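You operate a simulated robot arm through the tools that you are given. There is no shell and no other tool. Be economical: measure what you need, move in short steps, check, and stop when the job is done.

You are at the controls of a simulated robot arm. One attempt, no reset.

JOB
Set the depth gauge to 6.0 mm on the grey block.
Fine: press the plunger onto the block, then the set button; slide the blue bridge back and put the block back where it stood.

The check looks at the end state, three seconds after you hand in, the way a careful person would. Anything else that was tipped, shoved, dropped, spilled or broken makes it a failure.

ROBOT AND FRAMES
A 7-joint arm with a two-finger parallel gripper, fixed in place. Base frame: the origin is at the foot of the arm, x ahead of it, y to its left, z up; the work surface is at about z = 0.012. Readings come in m, degrees, newtons and seconds.
With the tool pointing down near the work surface it reaches from about 0.24 to 0.62 m from the base axis. Its first joint turns from -66.0 to 66.0 degrees. Payload 2.6 kg.
Tool frame: the origin (TCP) lies between the finger pads and is the grasp point; the fingertips stand 0.03 m ahead of it; z points along the fingers, y is the line along which they close. Largest opening 0.094 m; finger width 0.028, thickness 0.01; the body of the gripper, 0.05 by 0.096 m, starts 0.055 m behind the TCP.
Orientation is that of the tool frame in the base frame, as [roll, pitch, yaw] about the fixed x, y, z axes, in that order (R = Rz(yaw) Ry(pitch) Rx(roll)). With the fingers straight down and closing along the base's y, the tool's x points along the base's -x, its y along +y and its z along -z.

CONTROLS
- The arm moves only by the tool nudge_tool. Its argument "steps" is a list of rows, each an object of numbers (a shift or turn left out is 0, a gripper value left out holds the last): "x", "y", "z": the shift along the base's x, y, z in m; "rx", "ry", "rz": the turn, a rotation vector about the base's x, y, z in degrees; "hand": the finger opening in m, from 0 to 0.094. In form: [{"x": .., "y": .., "z": .., "rx": .., "ry": .., "rz": .., "hand": ..}, ...]. A call has 1 to 12 rows; each row shifts and turns the commanded pose from where the row before left it. Each row takes 0.2 s and may step no farther than 0.05 m and 8.6 degrees from the row before; otherwise, or with a gripper value out of range, the whole call is refused. Where a pose cannot be reached the arm comes as near as it can. A force on the tool above 40 N (or 10 N above the force at the start of the call, whichever is more), or a blocked arm, ends the call early, and 0.2 s more pass. Each finger travels about 0.072 m/s and halts on what it meets, pressing with about 28 N; the grip force reading is that of the motor and also rises with nothing between the fingers. The clock runs only during rows and for 0.2 s after the last one: add rows that do not move to give the fingers time. It gives the time, the measured TCP pose, the force on the tool (base axes), the opening and the grip force at its end, in the units of the frame above (readings bear some noise), with the torque about the TCP (base axes, N m) and any sound that the robot's microphone picked up, and new pictures: "views" is both (left out), scene, wrist or none.
- Cameras (640 x 400 px; columns grow to the right, rows downward): "scene" is fixed at [0.0515, 0.4469, 0.5669]; the picture's right is [-0.58, -0.81, 0.00], its down [-0.44, 0.32, -0.84] and it looks along [0.68, -0.49, -0.54] (base axes); focal length 308 px, centre (320, 200). "wrist" rides on the gripper at [0.076, 0.014, -0.102] in the tool frame; the picture's right is [-0.18, 0.98, 0.00], its down [-0.75, -0.14, -0.64] and it looks along [-0.63, -0.12, 0.77] (tool axes); focal length 243 px, centre (320, 200).
- probe_pixels(camera, pixels): for up to 12 pixels [column, row] of the newest picture of that camera ("zoom" is the newest enlarged one), the place [x, y, z] in the base frame of the surface seen there, good to about 0.002 m. It takes no simulated time.
- enlarge(camera, box): a new picture of the part [left, top, right, bottom] of that camera's present view, enlarged. It takes no simulated time.
- close_job(): hands the job in; it is judged then, once.

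Work in short steps. Measure before you move; look again where a grasp or a placing could have gone wrong, and mend it. You have 80 turns and 200 pictures in all, those below and enlarged ones among them. Open the gripper and draw the arm clear of the work before you hand the job in, unless the task says otherwise; then end with one line.

The tools are called after "Emit:" as name(argument=value, ...) on one line, values as JSON. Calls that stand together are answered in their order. nudge_tool: Moves the arm, as the interface text tells. Its arguments: {"type":"object","properties":{"steps":{"type":"array","items":{"type":"object","properties":{"x":{"type":"number"},"y":{"type":"number"},"z":{"type":"number"},"rx":{"type":"number"},"ry":{"type":"number"},"rz":{"type":"number"},"hand":{"type":"number"}}}},"views":{"type":"string","enum":["both","scene","wrist","none"]}},"required":["steps"]} The other tools are called the same way: probe_pixels (camera, pixels) gives the place of the surface under pixels of a picture; enlarge (camera, box) takes an enlarged picture of a part of a camera's view; close_job () hands the job in.

At the start:

```text
time: 0.0
ee_pos: [0.3541, 0.0359, 0.3141]
ee_rot: [180.0, 0.0, 180.0]
ft_force: [-0.3, -0.6, 0.3]
moment: [0.0, 0.01, 0.03]
width: 0.0942
finger_force: 0.0
```

scene: 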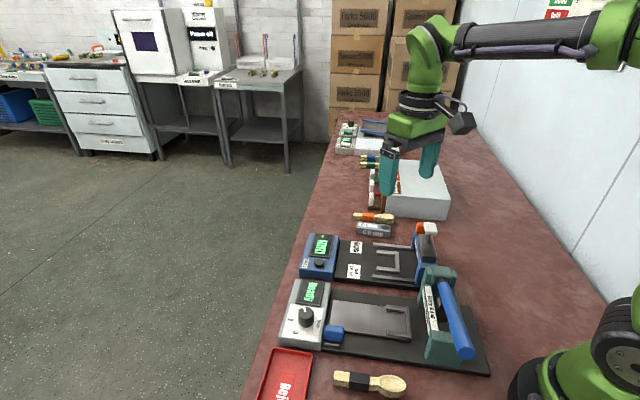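
wrist: 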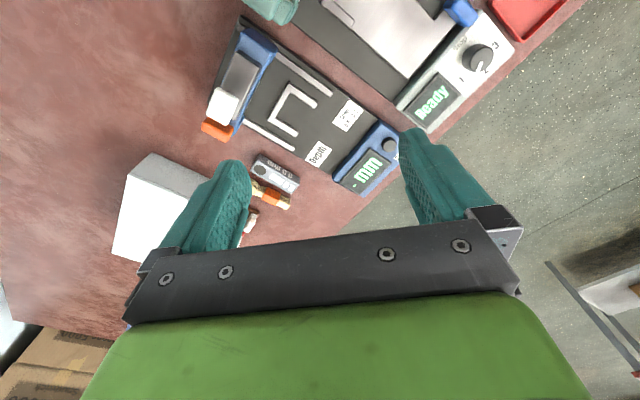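

The depth gauge seems to be the small blue device around (370,260) in the scene, the grey block near (373,229). I enlarge both views to look closer.

Emit:
enlarge(camera="scene", box=[290, 200, 450, 300])

Emit:
enlarge(camera="wrist", box=[190, 10, 430, 220])

Emit:
enlarge(camera="scene", box=[320, 100, 480, 220])

```text
4.00 times, centred on (370, 250) of scene
```

zoom: 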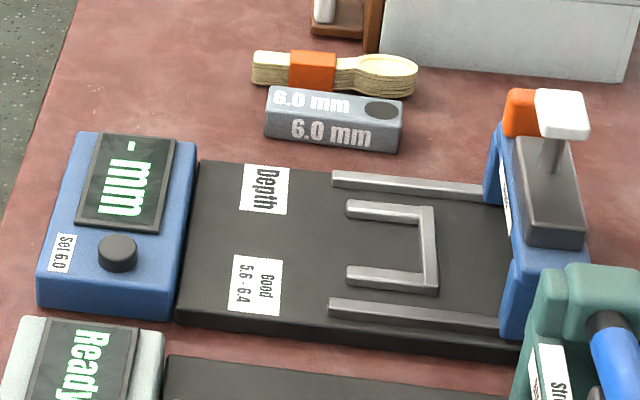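

```text
1.90 times, centred on (310, 115) of wrist
```

zoom: 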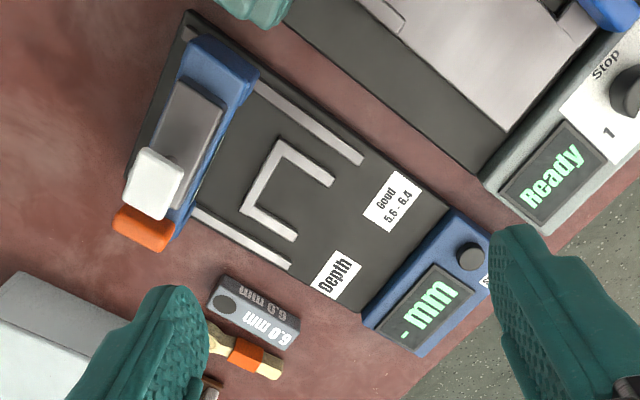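

```text
3.33 times, centred on (400, 160) of scene
```

zoom: 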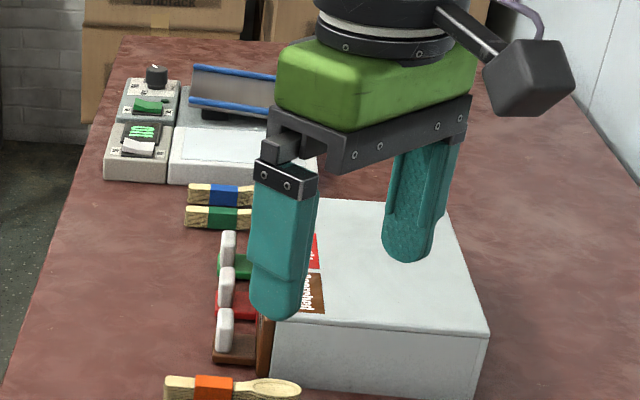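

The grey 6.0 mm block lies beside the gauge; the gauge has a U nest, rails, a blue bridge with a white-capped plunger and an orange part, and a set button. I measure their positions.

Emit:
enlarge(camera="scene", box=[290, 200, 450, 300])

Emit:
probe_pixels(camera="zoom", pixels=[[272, 92], [400, 100], [268, 135], [398, 148], [382, 110], [330, 140], [120, 240], [120, 180], [210, 300], [260, 230], [350, 207], [430, 212]])

Emit:
probe_pixels(camera="zoom", pixels=[[350, 277], [430, 285], [335, 180], [480, 192], [335, 305], [495, 322], [565, 105], [522, 105], [555, 150], [555, 225], [500, 140], [515, 300]])

Emit:
enlarge(camera="wrist", box=[190, 10, 300, 150])

Emit:
probe_pixels(camera="wrist", pixels=[[263, 160], [298, 182], [293, 192], [253, 172], [262, 166], [222, 103], [214, 128], [240, 75], [268, 48], [255, 90], [390, 143], [293, 90]])

```text
4.00 times, centred on (370, 250) of scene
```

zoom: 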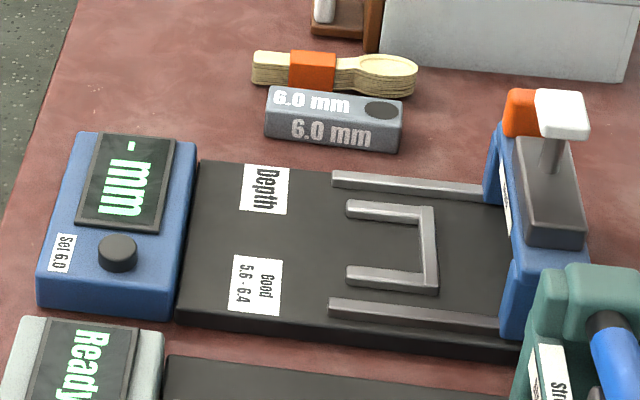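

```text
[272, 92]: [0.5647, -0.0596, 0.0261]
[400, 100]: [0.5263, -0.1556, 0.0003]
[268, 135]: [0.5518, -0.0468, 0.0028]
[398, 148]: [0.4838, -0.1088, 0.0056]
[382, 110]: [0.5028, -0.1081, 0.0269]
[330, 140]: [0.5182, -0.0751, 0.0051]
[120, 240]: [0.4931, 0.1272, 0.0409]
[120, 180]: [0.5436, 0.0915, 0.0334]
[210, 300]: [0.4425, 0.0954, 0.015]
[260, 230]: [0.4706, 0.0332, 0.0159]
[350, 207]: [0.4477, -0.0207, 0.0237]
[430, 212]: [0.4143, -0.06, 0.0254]
```

```text
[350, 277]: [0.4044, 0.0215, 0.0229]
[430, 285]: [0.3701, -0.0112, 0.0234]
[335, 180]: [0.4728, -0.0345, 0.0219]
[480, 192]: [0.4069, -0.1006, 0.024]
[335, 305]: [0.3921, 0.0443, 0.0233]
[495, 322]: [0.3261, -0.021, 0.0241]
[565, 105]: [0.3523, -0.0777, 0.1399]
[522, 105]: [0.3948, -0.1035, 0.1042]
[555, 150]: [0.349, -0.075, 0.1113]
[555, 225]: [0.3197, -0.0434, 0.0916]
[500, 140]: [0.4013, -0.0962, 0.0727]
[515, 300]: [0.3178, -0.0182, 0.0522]
```

```text
2.86 times, centred on (245, 80) of wrist
```

zoom: 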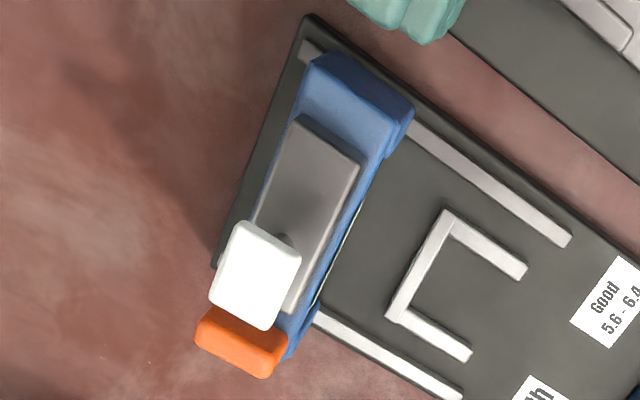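

```text
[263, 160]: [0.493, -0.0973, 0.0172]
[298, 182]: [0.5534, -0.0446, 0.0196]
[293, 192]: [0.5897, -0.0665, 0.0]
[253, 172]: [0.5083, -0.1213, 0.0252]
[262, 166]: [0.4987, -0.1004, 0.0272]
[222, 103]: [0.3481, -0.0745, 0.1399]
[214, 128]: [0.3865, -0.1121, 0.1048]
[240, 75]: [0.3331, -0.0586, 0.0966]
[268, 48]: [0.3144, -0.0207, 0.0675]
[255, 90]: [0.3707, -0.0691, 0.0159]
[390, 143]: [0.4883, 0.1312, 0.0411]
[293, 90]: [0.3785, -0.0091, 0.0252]
```

Gauge axes run at 45°: toward the display along (0.707, 0.707). I turn the gripper 45° and move near the block for a closer view.

Emit:
nudge_tool(steps=[{"x": 0.012, "y": -0.022, "z": -0.008, "rz": 7.5}, {"x": 0.012, "y": -0.022, "z": -0.008, "rz": 7.5}, {"x": 0.012, "y": -0.022, "z": -0.008, "rz": 7.5}, {"x": 0.012, "y": -0.022, "z": -0.008, "rz": 7.5}, {"x": 0.012, "y": -0.022, "z": -0.008, "rz": 7.5}, {"x": 0.012, "y": -0.022, "z": -0.008, "rz": 7.5}, {}])

```text
time: 1.6
ee_pos: [0.428, -0.0963, 0.2664]
ee_rot: [179.9, 0.0, -135.0]
ft_force: [0.2, 0.2, 0.1]
moment: [-0.01, 0.02, -0.02]
width: 0.0939
finger_force: 0.0
```

scene: 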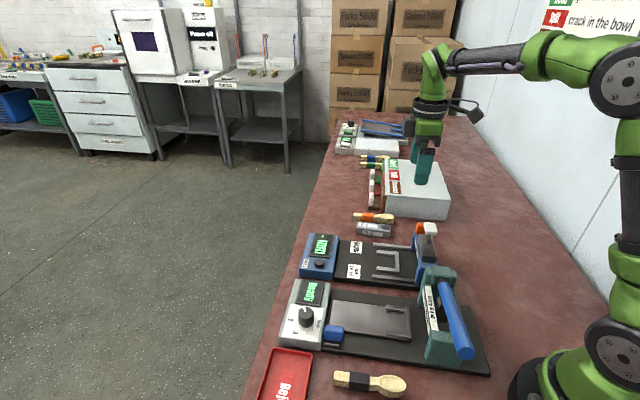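
wrist: 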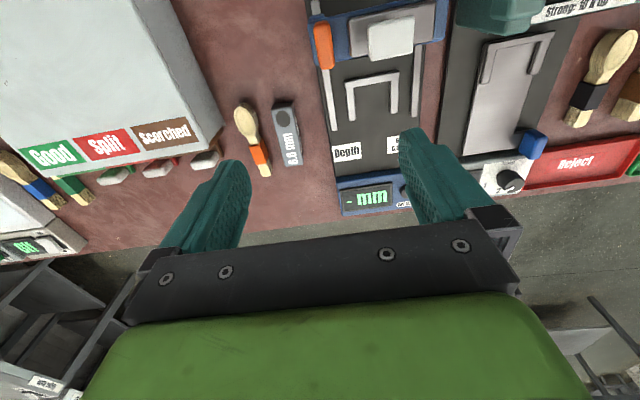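

Block is at (287,135) and bridge at (380,35) in the wrist view. I enlarge and probe them.

Emit:
enlarge(camera="wrist", box=[300, 0, 460, 100])

Emit:
enlarge(camera="wrist", box=[230, 90, 330, 180])

Emit:
probe_pixels(camera="zoom", pixels=[[300, 110], [430, 110], [370, 480], [430, 470], [350, 110], [330, 160], [395, 300], [150, 400], [520, 60], [600, 560], [310, 300], [470, 200]])

```text
4.00 times, centred on (380, 50) of wrist
```

zoom: 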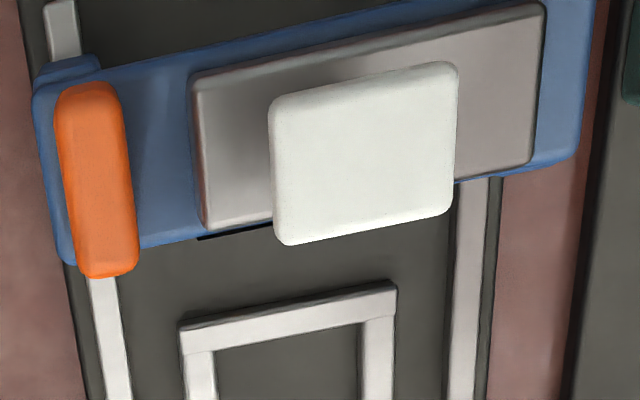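

```text
4.44 times, centred on (280, 135) of wrist
```

zoom: 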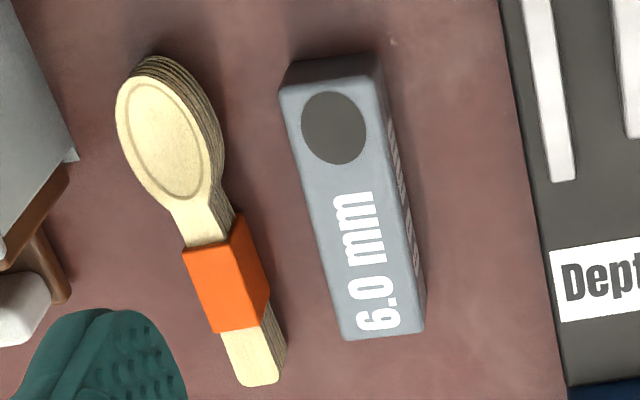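

```text
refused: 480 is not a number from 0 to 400
```

The second zoom shows the block well; I probe its corners and spot, and the table, then the bridge.

Emit:
probe_pixels(camera="zoom", pixels=[[285, 95], [378, 85], [350, 333], [417, 327], [334, 128], [306, 128], [362, 128], [450, 200], [250, 60], [355, 250], [545, 50], [560, 170]])

Emit:
probe_pixels(camera="wrist", pixels=[[320, 27], [332, 66], [322, 45], [340, 30], [340, 58], [390, 40], [357, 54], [349, 22], [435, 2], [433, 40], [351, 82], [390, 77]])

Emit:
probe_pixels(camera="wrist", pixels=[[417, 112], [351, 112], [393, 115], [329, 100], [372, 90], [398, 74], [372, 22], [408, 18], [377, 58], [411, 50], [311, 60], [360, 105]])

```text
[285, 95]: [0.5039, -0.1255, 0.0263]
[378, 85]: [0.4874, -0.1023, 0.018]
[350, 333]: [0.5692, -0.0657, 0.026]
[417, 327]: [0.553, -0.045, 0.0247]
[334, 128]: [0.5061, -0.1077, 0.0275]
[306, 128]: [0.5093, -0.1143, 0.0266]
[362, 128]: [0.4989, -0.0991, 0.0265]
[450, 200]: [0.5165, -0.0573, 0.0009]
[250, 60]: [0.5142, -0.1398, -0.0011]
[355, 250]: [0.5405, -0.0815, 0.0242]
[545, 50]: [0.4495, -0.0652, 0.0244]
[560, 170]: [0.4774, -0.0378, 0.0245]
```

```text
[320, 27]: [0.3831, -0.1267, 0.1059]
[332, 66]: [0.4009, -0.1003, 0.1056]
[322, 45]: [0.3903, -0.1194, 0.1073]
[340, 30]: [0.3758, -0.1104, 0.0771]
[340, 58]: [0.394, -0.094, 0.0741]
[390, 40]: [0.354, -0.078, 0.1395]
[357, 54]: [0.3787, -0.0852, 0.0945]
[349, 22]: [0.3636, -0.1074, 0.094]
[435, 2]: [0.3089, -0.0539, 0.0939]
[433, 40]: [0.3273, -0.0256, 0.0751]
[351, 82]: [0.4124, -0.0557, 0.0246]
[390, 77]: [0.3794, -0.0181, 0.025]
```

```text
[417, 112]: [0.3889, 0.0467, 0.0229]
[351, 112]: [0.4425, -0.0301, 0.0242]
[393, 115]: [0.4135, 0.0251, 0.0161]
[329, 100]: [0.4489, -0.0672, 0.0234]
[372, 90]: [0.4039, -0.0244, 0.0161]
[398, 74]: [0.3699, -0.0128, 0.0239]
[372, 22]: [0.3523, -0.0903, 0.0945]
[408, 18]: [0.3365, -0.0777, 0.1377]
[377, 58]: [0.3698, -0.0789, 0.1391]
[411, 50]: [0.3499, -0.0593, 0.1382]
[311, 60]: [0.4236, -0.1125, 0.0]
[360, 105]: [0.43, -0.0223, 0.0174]
```

Table z≈0, block top ≈0.026, lying at ~42°, spot at ≈(0.5045,−0.107). I hover above the label half of the block (clear of where the nest arms will be) with narrowed fingers.

Emit:
nudge_tool(steps=[{"x": 0.022, "y": 0.004, "z": -0.028, "rz": -0.6, "hand": 0.042}, {"x": 0.022, "y": 0.004, "z": -0.028, "rz": -0.6}, {"x": 0.022, "y": 0.004, "z": -0.028, "rz": -0.6}, {"x": 0.022, "y": 0.004, "z": -0.028, "rz": -0.6}, {"x": 0.0227, "y": 0.004, "z": -0.028, "rz": -0.6}, {}, {}])

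Emit:
enlarge(camera="wrist", box=[200, 50, 440, 250])

```text
time: 3.2
ee_pos: [0.5379, -0.0761, 0.1262]
ee_rot: [179.9, -0.1, -138.1]
ft_force: [0.3, 0.2, 1.0]
moment: [-0.02, 0.0, 0.01]
width: 0.042
finger_force: 0.0
```

scene: 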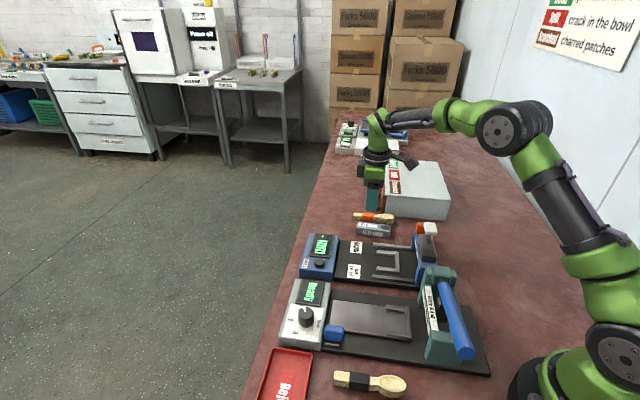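
wrist: 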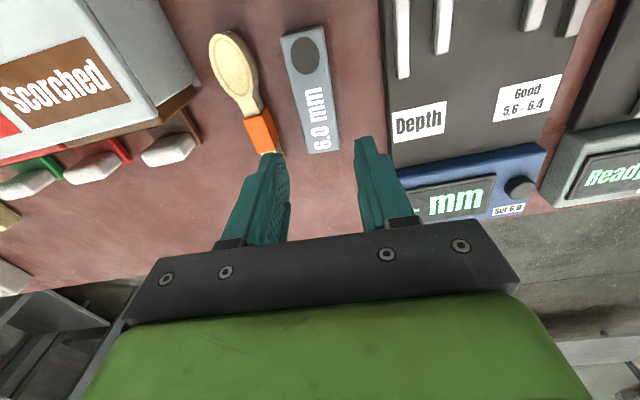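

```text
2.00 times, centred on (320, 150) of wrist
```

zoom: 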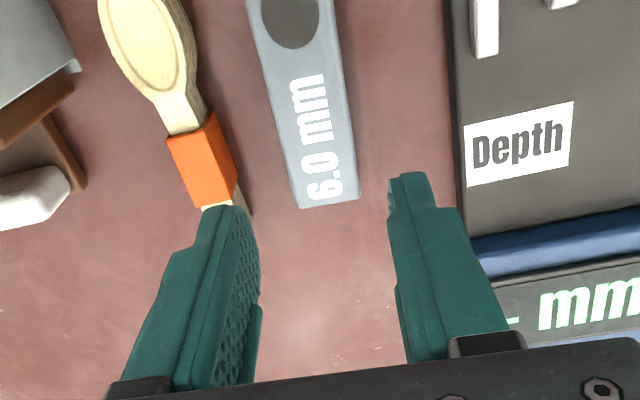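

Fingers straddle correctly so far. I remeasure the block edges from close up.

Emit:
probe_pixels(camera="zoom", pixels=[[304, 203], [355, 196], [253, 30], [335, 30], [275, 110], [345, 110], [262, 18], [320, 18], [291, 20], [205, 190], [232, 175], [250, 218]])

Emit:
probe_pixels(camera="wrist", pixels=[[282, 40], [324, 28], [305, 55], [305, 38], [306, 72], [334, 148], [306, 152]])

```text
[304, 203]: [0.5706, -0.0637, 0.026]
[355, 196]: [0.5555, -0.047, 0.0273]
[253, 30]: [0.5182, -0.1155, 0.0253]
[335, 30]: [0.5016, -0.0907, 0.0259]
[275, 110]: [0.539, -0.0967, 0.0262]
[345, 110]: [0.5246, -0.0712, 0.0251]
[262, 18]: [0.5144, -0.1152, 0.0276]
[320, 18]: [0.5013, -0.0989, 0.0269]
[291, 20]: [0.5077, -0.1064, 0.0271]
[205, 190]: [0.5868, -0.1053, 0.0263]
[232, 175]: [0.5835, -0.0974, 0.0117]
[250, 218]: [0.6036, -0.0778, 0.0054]
```

```text
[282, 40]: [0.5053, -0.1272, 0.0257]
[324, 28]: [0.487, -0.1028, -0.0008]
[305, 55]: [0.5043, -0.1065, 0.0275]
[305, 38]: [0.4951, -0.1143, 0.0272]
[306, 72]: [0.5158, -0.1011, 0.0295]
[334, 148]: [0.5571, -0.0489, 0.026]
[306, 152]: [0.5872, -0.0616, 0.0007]
```

Centre line confirmed (angle 42°, width ≈0.029). I shift 6 mm toward the label end, descend and grip.

Emit:
nudge_tool(steps=[{"x": 0.0057, "y": 0.0029}, {"z": -0.03}, {"z": -0.03}, {"z": -0.028}, {}, {"hand": 0.02}, {}, {}])

```text
time: 5.0
ee_pos: [0.545, -0.0722, 0.039]
ee_rot: [180.0, 0.0, -138.0]
ft_force: [0.2, 0.3, 0.4]
moment: [0.02, -0.07, 0.02]
width: 0.0314
finger_force: 27.8
```

scene: 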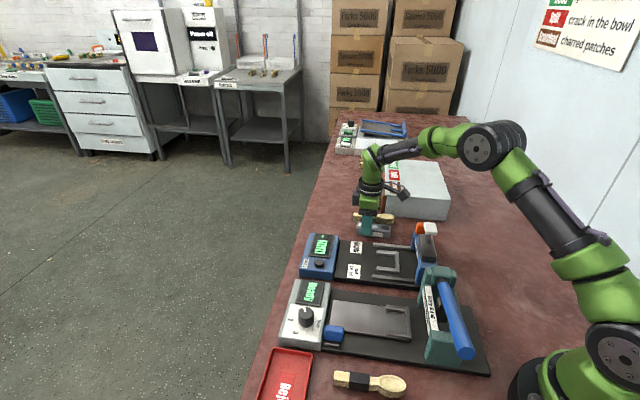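
wrist: 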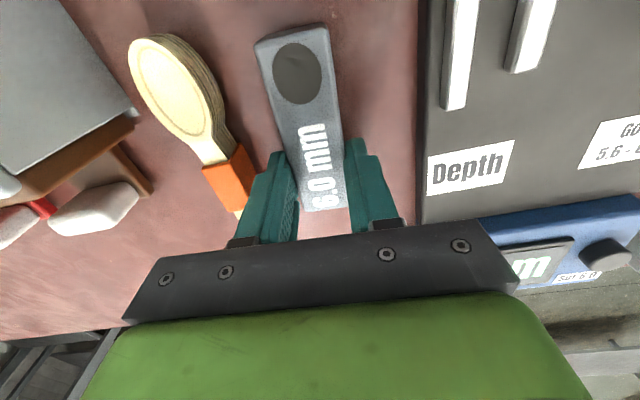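

Gripped (0.0314). Original grasp pose recorded: (0.545, −0.0722, 0.039), yaw −138. Lift, carry over the nest, squaring to −135.

Emit:
nudge_tool(steps=[{"z": 0.03}, {"z": 0.04}, {"z": 0.02, "x": -0.015, "y": 0.015, "rz": 0.5}, {"x": -0.02, "y": 0.02, "rz": 0.5}, {"x": -0.02, "y": 0.02, "rz": 1}, {"x": -0.02, "y": 0.02, "rz": 1}, {"x": -0.02, "y": 0.021}, {}, {}])

Emit:
enlarge(camera="wrist", box=[200, 0, 440, 150])

Emit:
enlarge(camera="scene", box=[290, 190, 450, 300])

```text
time: 7.0
ee_pos: [0.4479, 0.0232, 0.1298]
ee_rot: [180.0, 0.0, -134.9]
ft_force: [-1.2, 0.5, -1.7]
moment: [0.03, -0.02, 0.03]
width: 0.0316
finger_force: 28.0
```

scene: 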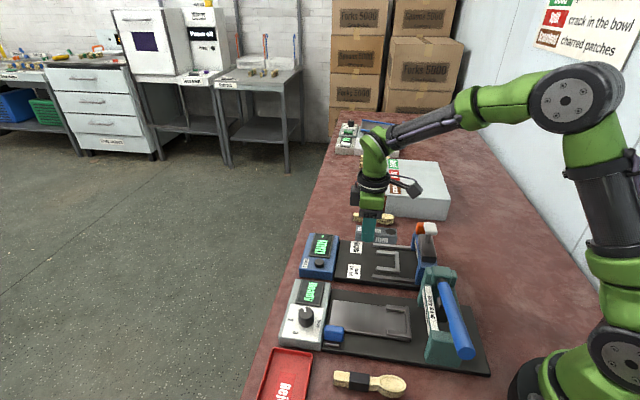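
wrist: 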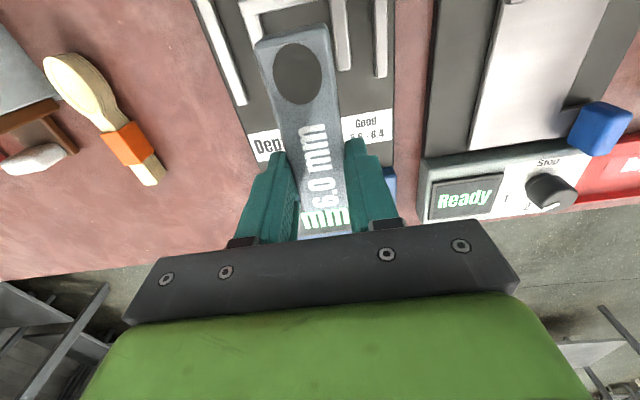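

```text
2.67 times, centred on (320, 75) of wrist
```

zoom: 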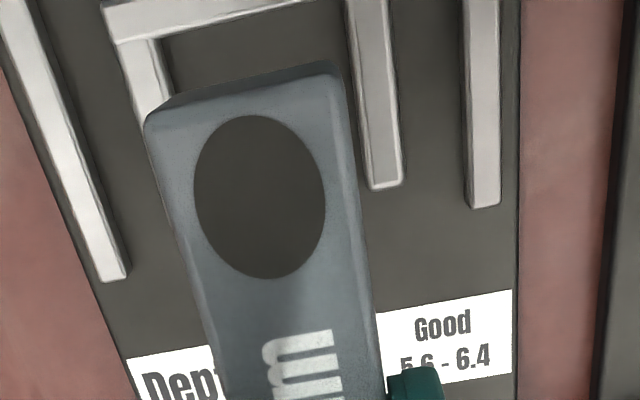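

```text
3.64 times, centred on (370, 245) of scene
```

zoom: 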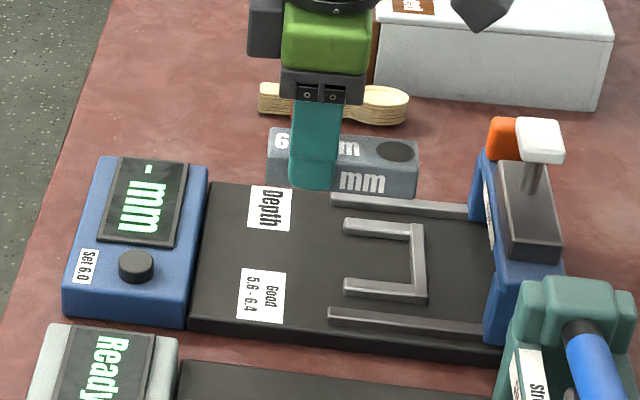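

I probe nest inner edges and block end from the wrist view.

Emit:
probe_pixels(camera="wrist", pixels=[[259, 21], [270, 12], [300, 5], [334, 22], [337, 50], [344, 68], [347, 20], [258, 46], [325, 33], [297, 73], [245, 20], [310, 50]])

```text
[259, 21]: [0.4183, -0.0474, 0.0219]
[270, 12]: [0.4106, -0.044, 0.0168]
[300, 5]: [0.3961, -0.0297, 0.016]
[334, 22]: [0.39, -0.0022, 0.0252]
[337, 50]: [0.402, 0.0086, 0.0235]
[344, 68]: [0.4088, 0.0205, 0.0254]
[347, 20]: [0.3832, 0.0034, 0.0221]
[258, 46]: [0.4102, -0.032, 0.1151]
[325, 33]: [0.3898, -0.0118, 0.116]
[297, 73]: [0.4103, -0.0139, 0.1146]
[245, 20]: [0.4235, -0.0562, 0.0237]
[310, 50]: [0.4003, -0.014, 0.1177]
```

Nest inner: back face u≈0.258, centre v≈0.302. Shift slightly and lower in stages.

Emit:
nudge_tool(steps=[{"x": -0.0035, "y": -0.0059}, {"z": -0.03}, {"z": -0.03}, {"z": -0.01}, {}])

Emit:
enlarge(camera="scene", box=[290, 190, 450, 300])

Emit:
enlarge(camera="wrist", box=[200, 0, 440, 150])

```text
time: 8.2
ee_pos: [0.4449, 0.017, 0.059]
ee_rot: [179.9, 0.0, -135.0]
ft_force: [0.4, 0.1, -2.1]
moment: [0.04, -0.05, 0.0]
width: 0.0315
finger_force: 28.0
```

scene: 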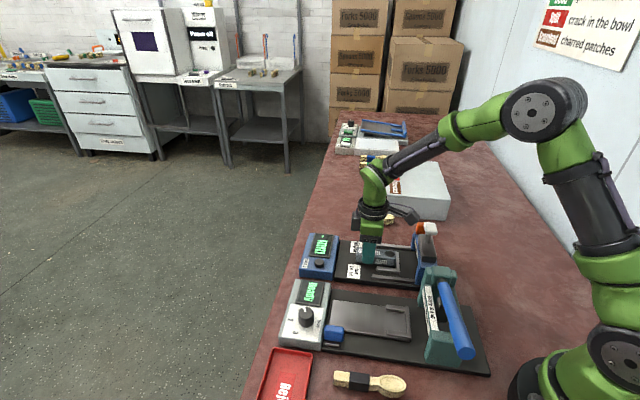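
wrist: 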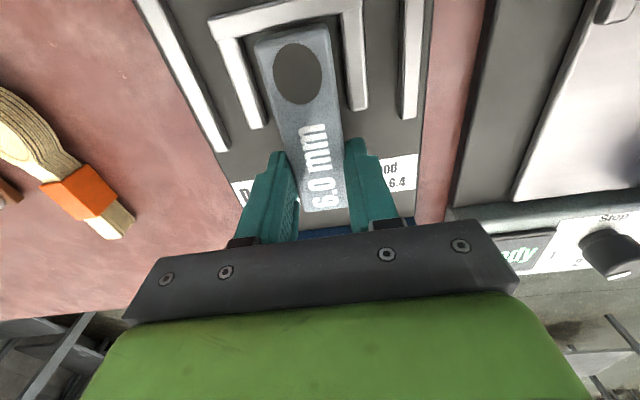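

```text
3.64 times, centred on (370, 245) of scene
```

zoom: 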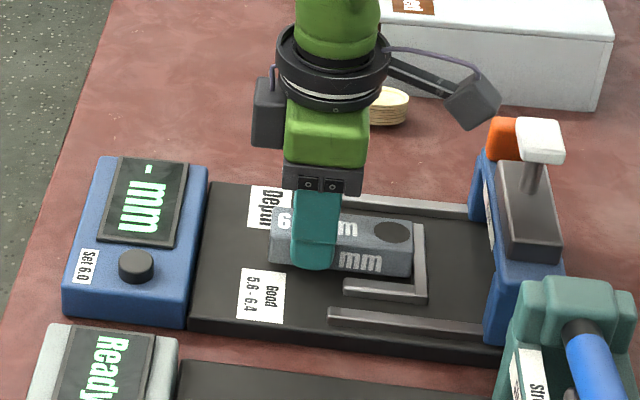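

```text
2.67 times, centred on (320, 75) of wrist
```

zoom: 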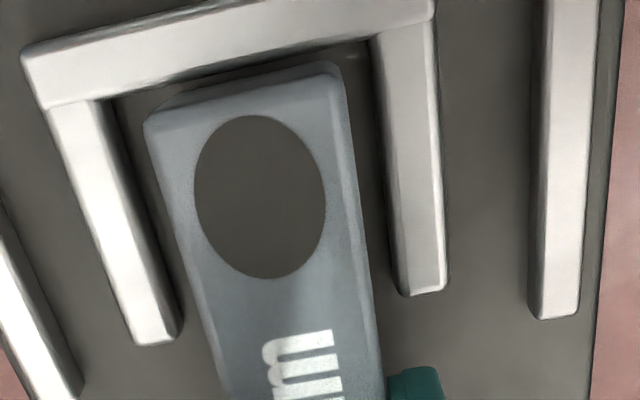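

Block sits centred in the nest, just above the plate. Lower the last millimetres, release, and rise.

Emit:
nudge_tool(steps=[{"z": -0.002}, {"z": -0.0015}, {}, {"hand": 0.044}, {}, {"z": 0.02}, {"z": 0.04}, {"z": 0.05}, {"z": 0.03}, {}])

Emit:
enlarge(camera="wrist", box=[220, 0, 460, 150])

Emit:
enlarge(camera="scene", box=[290, 190, 450, 300])

```text
time: 10.4
ee_pos: [0.4458, 0.0188, 0.1957]
ee_rot: [180.0, -0.1, -135.1]
ft_force: [0.1, -0.4, 0.5]
moment: [-0.01, 0.02, 0.0]
width: 0.044
finger_force: 0.1
```

scene: 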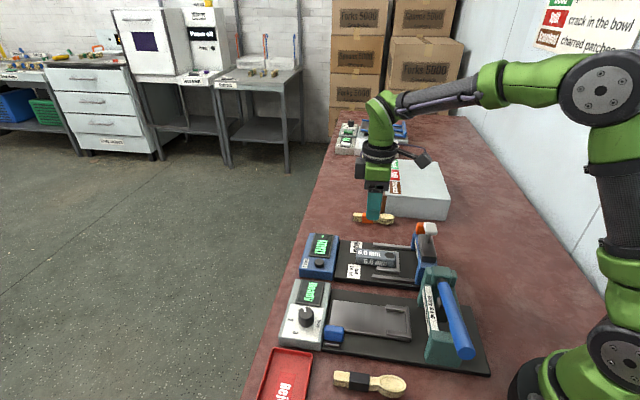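
wrist: 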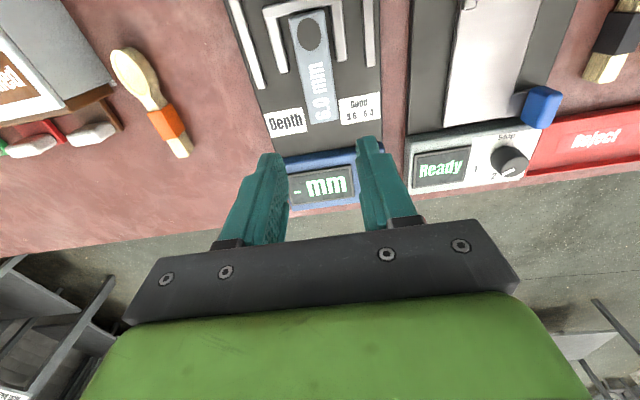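

```text
2.67 times, centred on (340, 75) of wrist
```

zoom: 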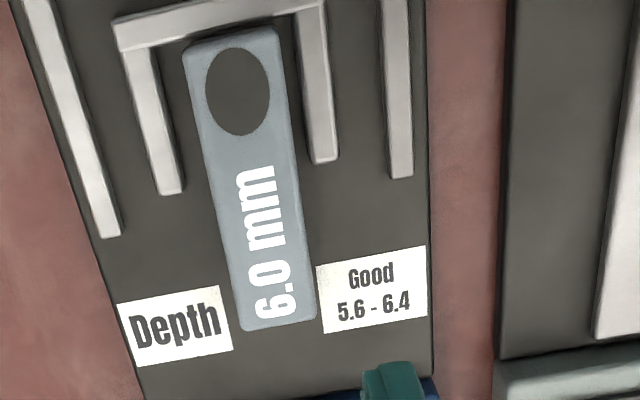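

```text
3.64 times, centred on (370, 245) of scene
```

zoom: 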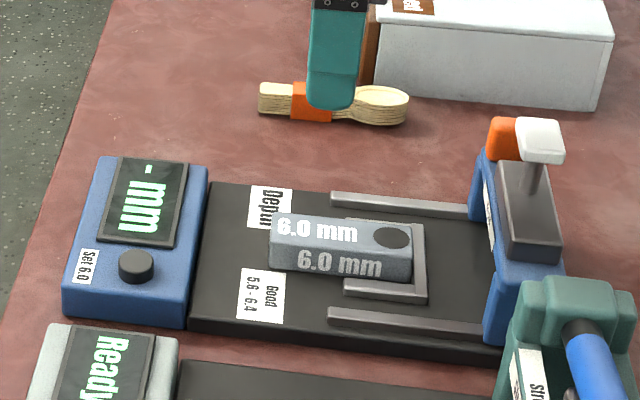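

Block is in the nest. Next the orange tab at ≈(0.392,−0.113): hover above it with a 34 mm opening.

Emit:
probe_pixels(camera="wrist", pixels=[[309, 34], [297, 34], [321, 34], [308, 19], [311, 50]])

Emit:
nudge_tool(steps=[{"x": -0.014, "y": -0.033, "hand": 0.034}, {"x": -0.014, "y": -0.033}, {"x": -0.013, "y": -0.033}, {"x": -0.013, "y": -0.033}, {}, {}])

Emit:
enlarge(camera="wrist", box=[220, 0, 460, 150])

```text
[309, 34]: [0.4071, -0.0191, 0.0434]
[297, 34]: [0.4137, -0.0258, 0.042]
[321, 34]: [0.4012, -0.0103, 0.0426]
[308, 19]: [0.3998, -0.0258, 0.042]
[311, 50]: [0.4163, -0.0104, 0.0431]
```

```text
time: 11.8
ee_pos: [0.3915, -0.1159, 0.1952]
ee_rot: [180.0, 0.0, -135.0]
ft_force: [0.2, -0.6, 0.3]
moment: [-0.01, 0.0, 0.02]
width: 0.0342
finger_force: 0.0
```

scene: 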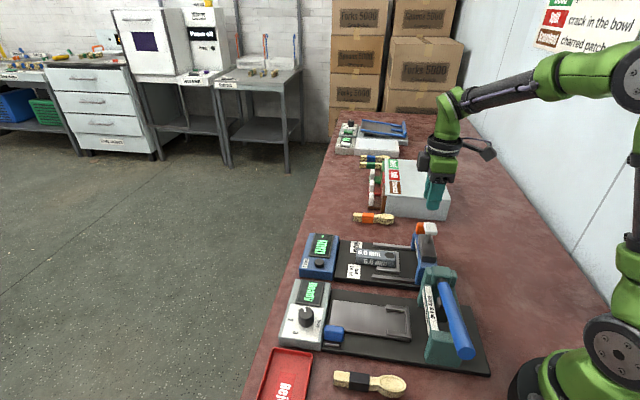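
wrist: 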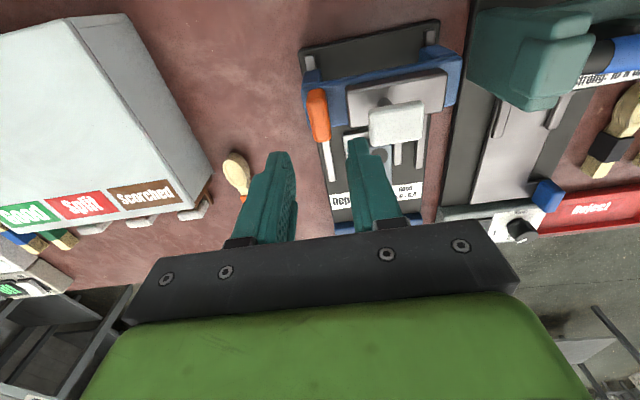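

```text
2.67 times, centred on (340, 75) of wrist
```

zoom: 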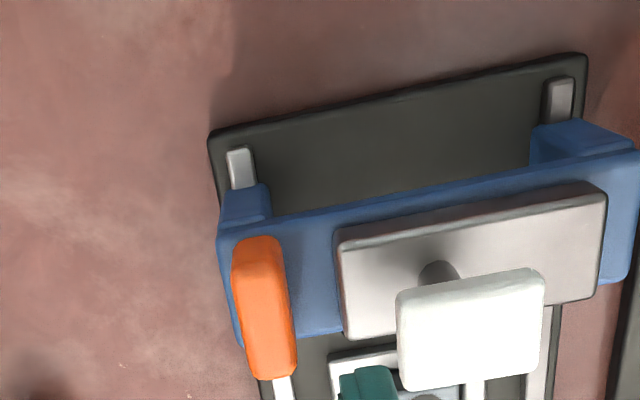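

I probe the orange tab's edges, plunger cap and bridge from this closer view.

Emit:
probe_pixels(camera="wrist", pixels=[[309, 98], [325, 98], [316, 91], [315, 130], [329, 130], [323, 139], [347, 92], [350, 123], [371, 125], [423, 102], [422, 136], [372, 142]])

Emit:
enlarge(camera="scene", box=[390, 210, 460, 260])

Emit:
probe_pixels(camera="zoom", pixels=[[300, 160], [300, 195], [330, 120], [270, 200], [250, 230]])

```text
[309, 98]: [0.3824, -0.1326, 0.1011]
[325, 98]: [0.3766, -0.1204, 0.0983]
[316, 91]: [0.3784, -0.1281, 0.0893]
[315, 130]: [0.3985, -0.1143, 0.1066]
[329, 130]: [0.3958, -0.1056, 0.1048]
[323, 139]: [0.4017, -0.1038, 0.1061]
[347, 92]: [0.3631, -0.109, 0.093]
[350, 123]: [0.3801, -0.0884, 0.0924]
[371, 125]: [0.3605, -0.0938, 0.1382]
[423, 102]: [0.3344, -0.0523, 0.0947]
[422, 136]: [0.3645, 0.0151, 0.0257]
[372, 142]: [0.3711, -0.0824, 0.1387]
```

```text
8.00 times, centred on (425, 235) of scene
```

zoom: 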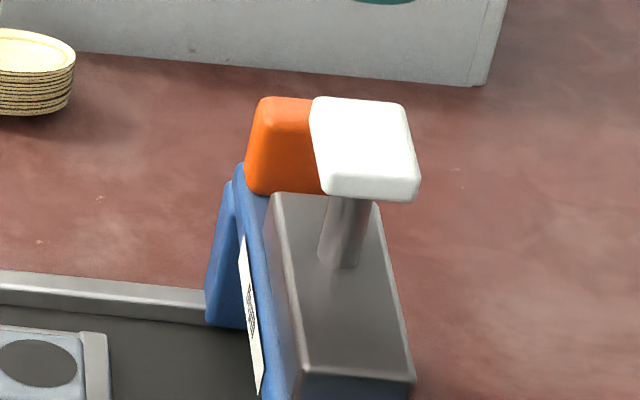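

```text
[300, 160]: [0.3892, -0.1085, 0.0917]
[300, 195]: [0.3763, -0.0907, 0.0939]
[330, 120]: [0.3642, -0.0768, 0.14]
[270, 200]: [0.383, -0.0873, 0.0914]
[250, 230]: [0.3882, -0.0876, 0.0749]
```

Tab centre ≈(0.391,−0.115), right below. Narrow to 26 mm (grey box edge close by), descend to z≈0.112, and grip.

Emit:
nudge_tool(steps=[{"hand": 0.026}, {"z": -0.03}, {"z": -0.03}, {"z": -0.022}, {}, {"hand": 0.004}, {}, {}])

Emit:
enlarge(camera="scene", box=[390, 200, 460, 260])

```text
time: 12.8
ee_pos: [0.3947, -0.1139, 0.1243]
ee_rot: [-179.5, 0.7, -135.2]
ft_force: [-4.1, 3.9, 8.1]
moment: [0.17, 0.36, -0.1]
width: 0.0292
finger_force: 2.8
stopped in row 5: the force on the tool passed its limit at 62 N (the readings are from after the stop); the commanded pose is now the measured one
```

scene: 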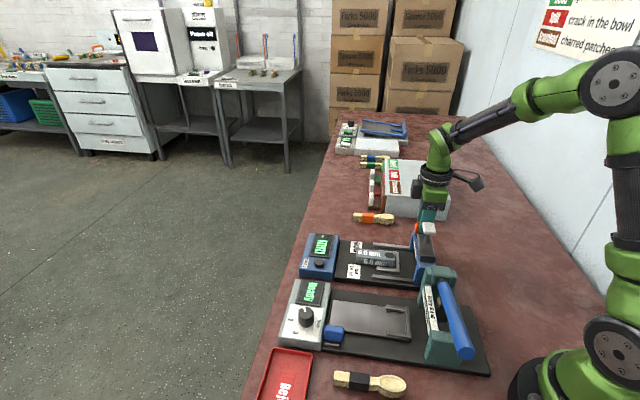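
wrist: 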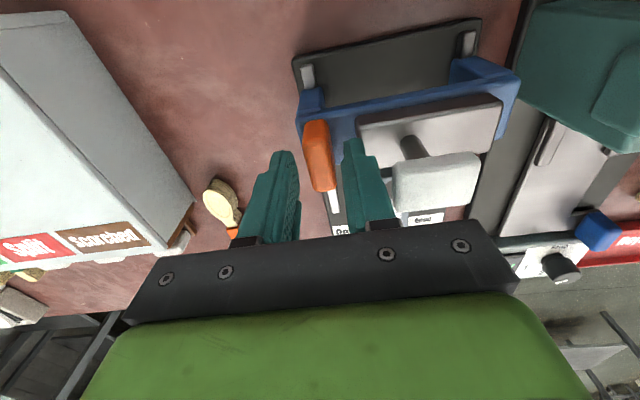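

```text
6.67 times, centred on (425, 230) of scene
```

zoom: 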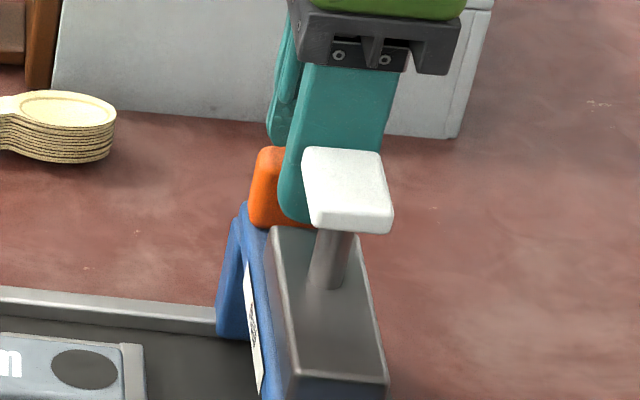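

The inner finger met the grey box top (z≈0.094) beside the tab. I back up a little, straighten the tool, recentre, narrow further, and recheck.

Emit:
nudge_tool(steps=[{"z": 0.01, "ry": 0.85, "rx": -0.14, "rz": 0.2, "hand": 0.024}, {"x": -0.002, "y": -0.0025}, {}, {}])

Emit:
probe_pixels(camera="wrist", pixels=[[303, 128], [303, 135], [304, 140], [312, 180], [328, 140], [332, 170], [318, 150]])

Emit:
enlarge(camera="wrist", box=[240, 70, 440, 220])

```text
time: 13.8
ee_pos: [0.3913, -0.1177, 0.1336]
ee_rot: [-179.9, -0.2, -134.9]
ft_force: [-0.1, 0.5, -1.0]
moment: [0.02, 0.01, 0.0]
width: 0.0242
finger_force: 0.0
```

scene: 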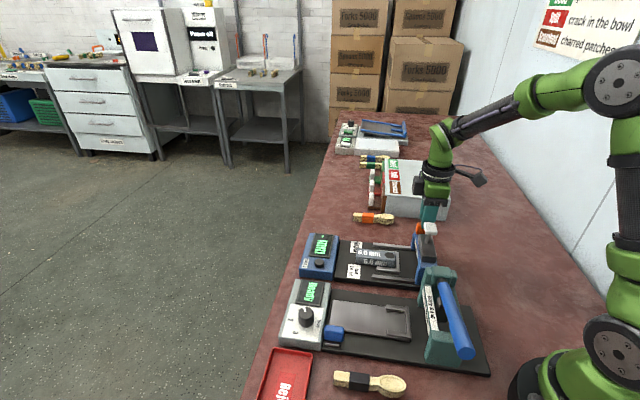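
wrist: 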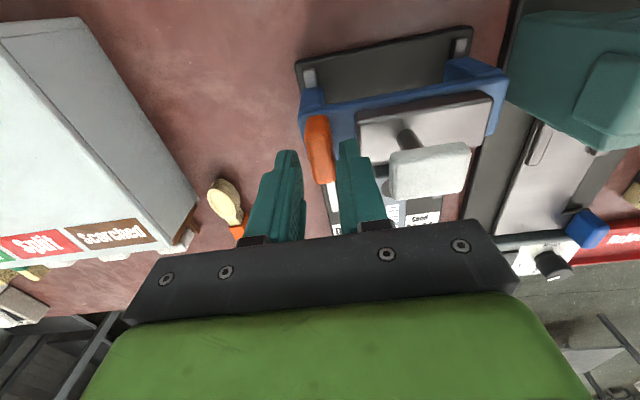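

```text
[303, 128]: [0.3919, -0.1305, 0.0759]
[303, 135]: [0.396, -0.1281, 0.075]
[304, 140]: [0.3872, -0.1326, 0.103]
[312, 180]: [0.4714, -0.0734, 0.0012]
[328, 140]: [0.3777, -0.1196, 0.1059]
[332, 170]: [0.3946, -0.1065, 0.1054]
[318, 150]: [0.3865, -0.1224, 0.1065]
```

```text
2.67 times, centred on (340, 145) of wrist
```

zoom: 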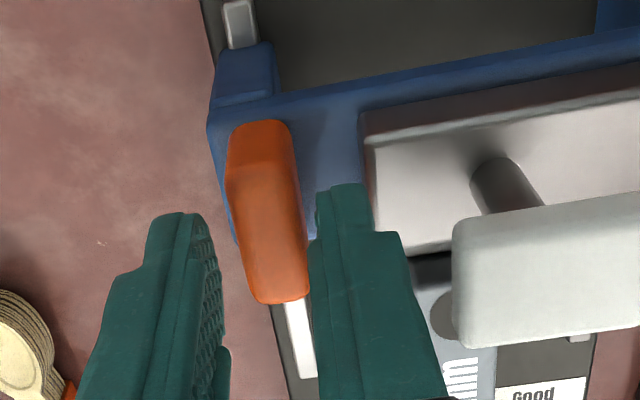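

Now the inner finger fits between tab and grey box. Descend 20 mm gently and grip.

Emit:
nudge_tool(steps=[{"z": -0.007}, {"z": -0.006}, {"z": -0.006}, {}, {"hand": 0.004}, {}, {}])

Emit:
enlarge(camera="scene", box=[290, 190, 450, 300])

```text
time: 15.4
ee_pos: [0.3916, -0.116, 0.1154]
ee_rot: [179.9, -0.1, -135.0]
ft_force: [-9.3, 7.4, 2.5]
moment: [0.14, -0.03, -0.22]
width: 0.0159
finger_force: 44.9
```

scene: 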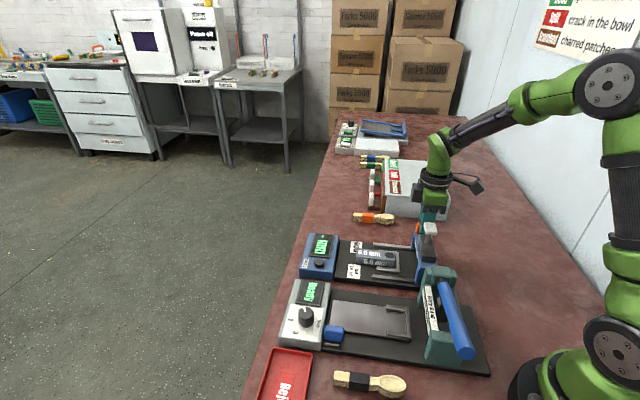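
wrist: 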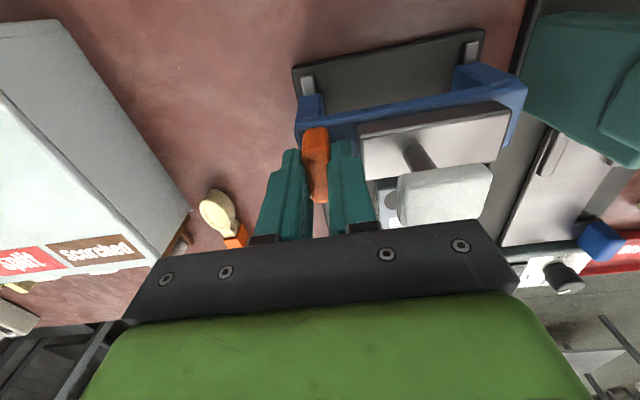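

```text
3.64 times, centred on (370, 245) of scene
```

zoom: 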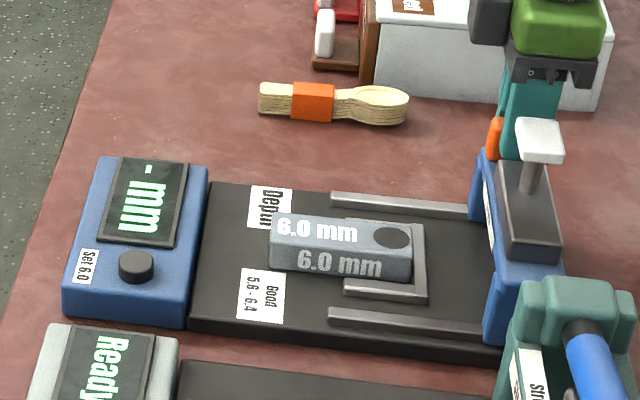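

Tab gripped. Relieve the side force and start sliding toward the nest along (0.707, 0.707).

Emit:
nudge_tool(steps=[{"x": -0.001, "y": 0.001}, {"x": 0.005, "y": 0.005}, {"x": 0.007, "y": 0.007}, {"x": 0.007, "y": 0.007}, {"x": 0.007, "y": 0.007}, {"x": 0.007, "y": 0.007}, {}])

Emit:
enlarge(camera="scene", box=[290, 190, 450, 300])

```text
time: 17.0
ee_pos: [0.4239, -0.0828, 0.115]
ee_rot: [-179.9, -0.3, -134.9]
ft_force: [2.1, -3.9, -15.5]
moment: [0.04, 0.16, -0.25]
width: 0.0157
finger_force: 45.5
```

scene: 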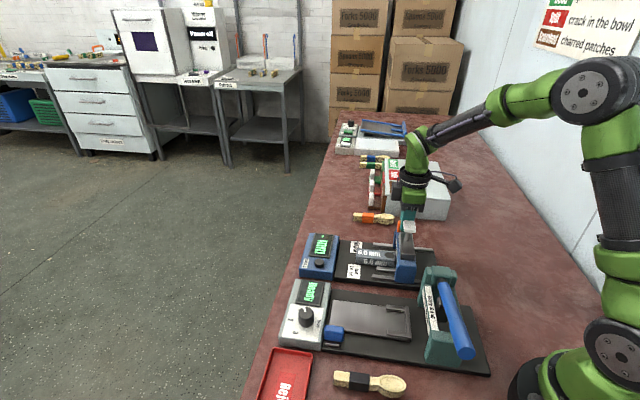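
wrist: 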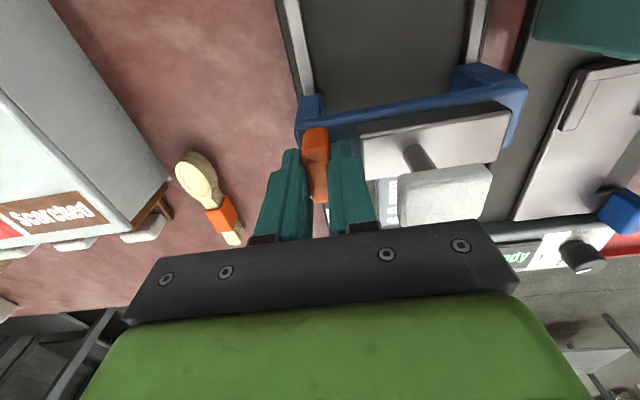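

```text
3.64 times, centred on (370, 245) of scene
```

zoom: 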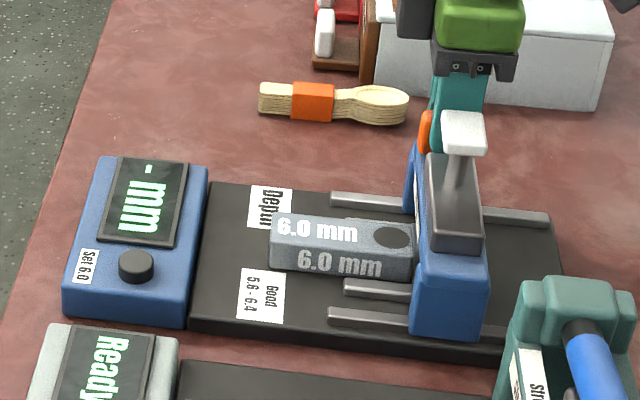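

Bridge slides well (46 mm so far). Continue ~34 mm more in smaller steps, easing vertical load.

Emit:
nudge_tool(steps=[{"z": -0.001, "x": 0.004, "y": 0.004}, {"x": 0.005, "y": 0.005}, {"x": 0.005, "y": 0.005}, {"x": 0.005, "y": 0.005}, {"x": 0.0045, "y": 0.0045}, {}, {}])

Emit:
enlarge(camera="scene", box=[290, 190, 450, 300])

Emit:
enlarge(camera="wrist", box=[260, 80, 540, 255])

```text
time: 18.6
ee_pos: [0.4481, -0.0588, 0.1145]
ee_rot: [-179.8, -0.1, -134.9]
ft_force: [-2.8, 3.0, 25.0]
moment: [-0.12, 0.94, -0.24]
width: 0.016
finger_force: 44.6
```

scene: 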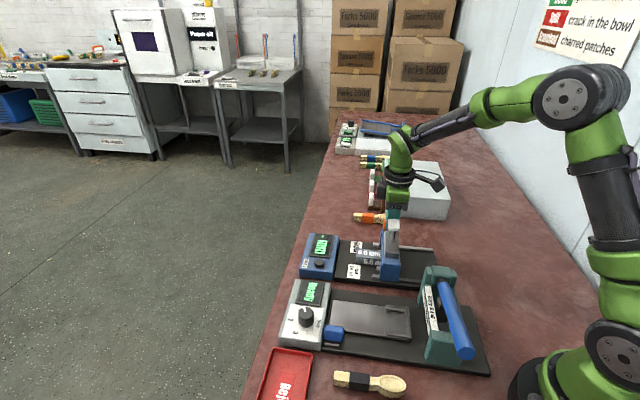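
wrist: 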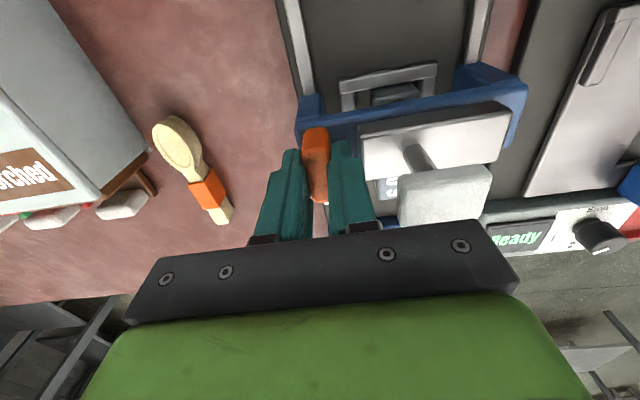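

```text
3.64 times, centred on (370, 245) of scene
```

zoom: 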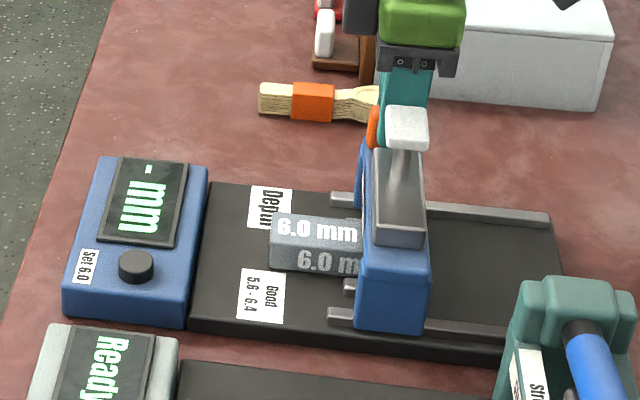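

```text
2.29 times, centred on (400, 168) of wrist
```

zoom: 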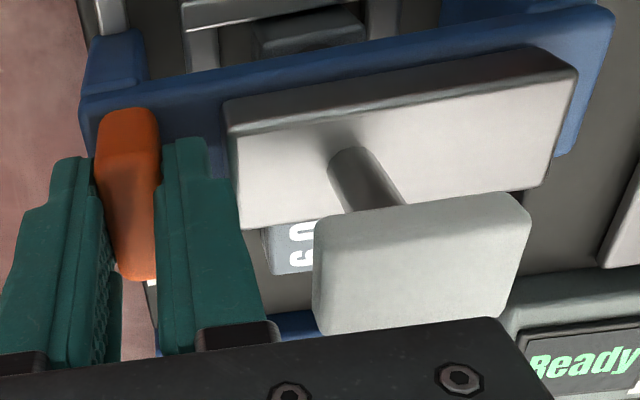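

Moved 80 mm, no end stop felt. I measure the plunger cap, stem and spot alignment.

Emit:
probe_pixels(camera="zoom", pixels=[[325, 222], [500, 200], [520, 215], [480, 322], [325, 330], [340, 175], [360, 200], [335, 205], [225, 115], [550, 60], [245, 225], [270, 40]])

Emit:
probe_pixels(camera="scene", pixels=[[386, 221], [395, 221], [387, 227], [395, 227], [391, 223], [390, 235], [389, 239], [386, 245], [394, 245]])

```text
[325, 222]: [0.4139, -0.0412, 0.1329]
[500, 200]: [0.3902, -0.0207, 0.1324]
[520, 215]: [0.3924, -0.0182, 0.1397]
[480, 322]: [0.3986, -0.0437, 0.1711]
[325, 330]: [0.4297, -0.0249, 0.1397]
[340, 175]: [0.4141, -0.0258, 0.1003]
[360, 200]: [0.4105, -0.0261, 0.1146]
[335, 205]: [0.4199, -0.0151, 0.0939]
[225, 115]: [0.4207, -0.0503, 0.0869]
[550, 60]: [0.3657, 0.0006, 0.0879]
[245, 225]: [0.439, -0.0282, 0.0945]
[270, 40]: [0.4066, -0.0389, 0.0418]
```

```text
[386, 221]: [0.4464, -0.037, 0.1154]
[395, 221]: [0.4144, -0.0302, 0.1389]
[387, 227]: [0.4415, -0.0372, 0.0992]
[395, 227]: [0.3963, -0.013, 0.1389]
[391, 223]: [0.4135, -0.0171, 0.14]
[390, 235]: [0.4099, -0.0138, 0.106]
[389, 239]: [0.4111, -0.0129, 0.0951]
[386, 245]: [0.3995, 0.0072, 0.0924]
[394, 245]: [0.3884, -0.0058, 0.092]
```

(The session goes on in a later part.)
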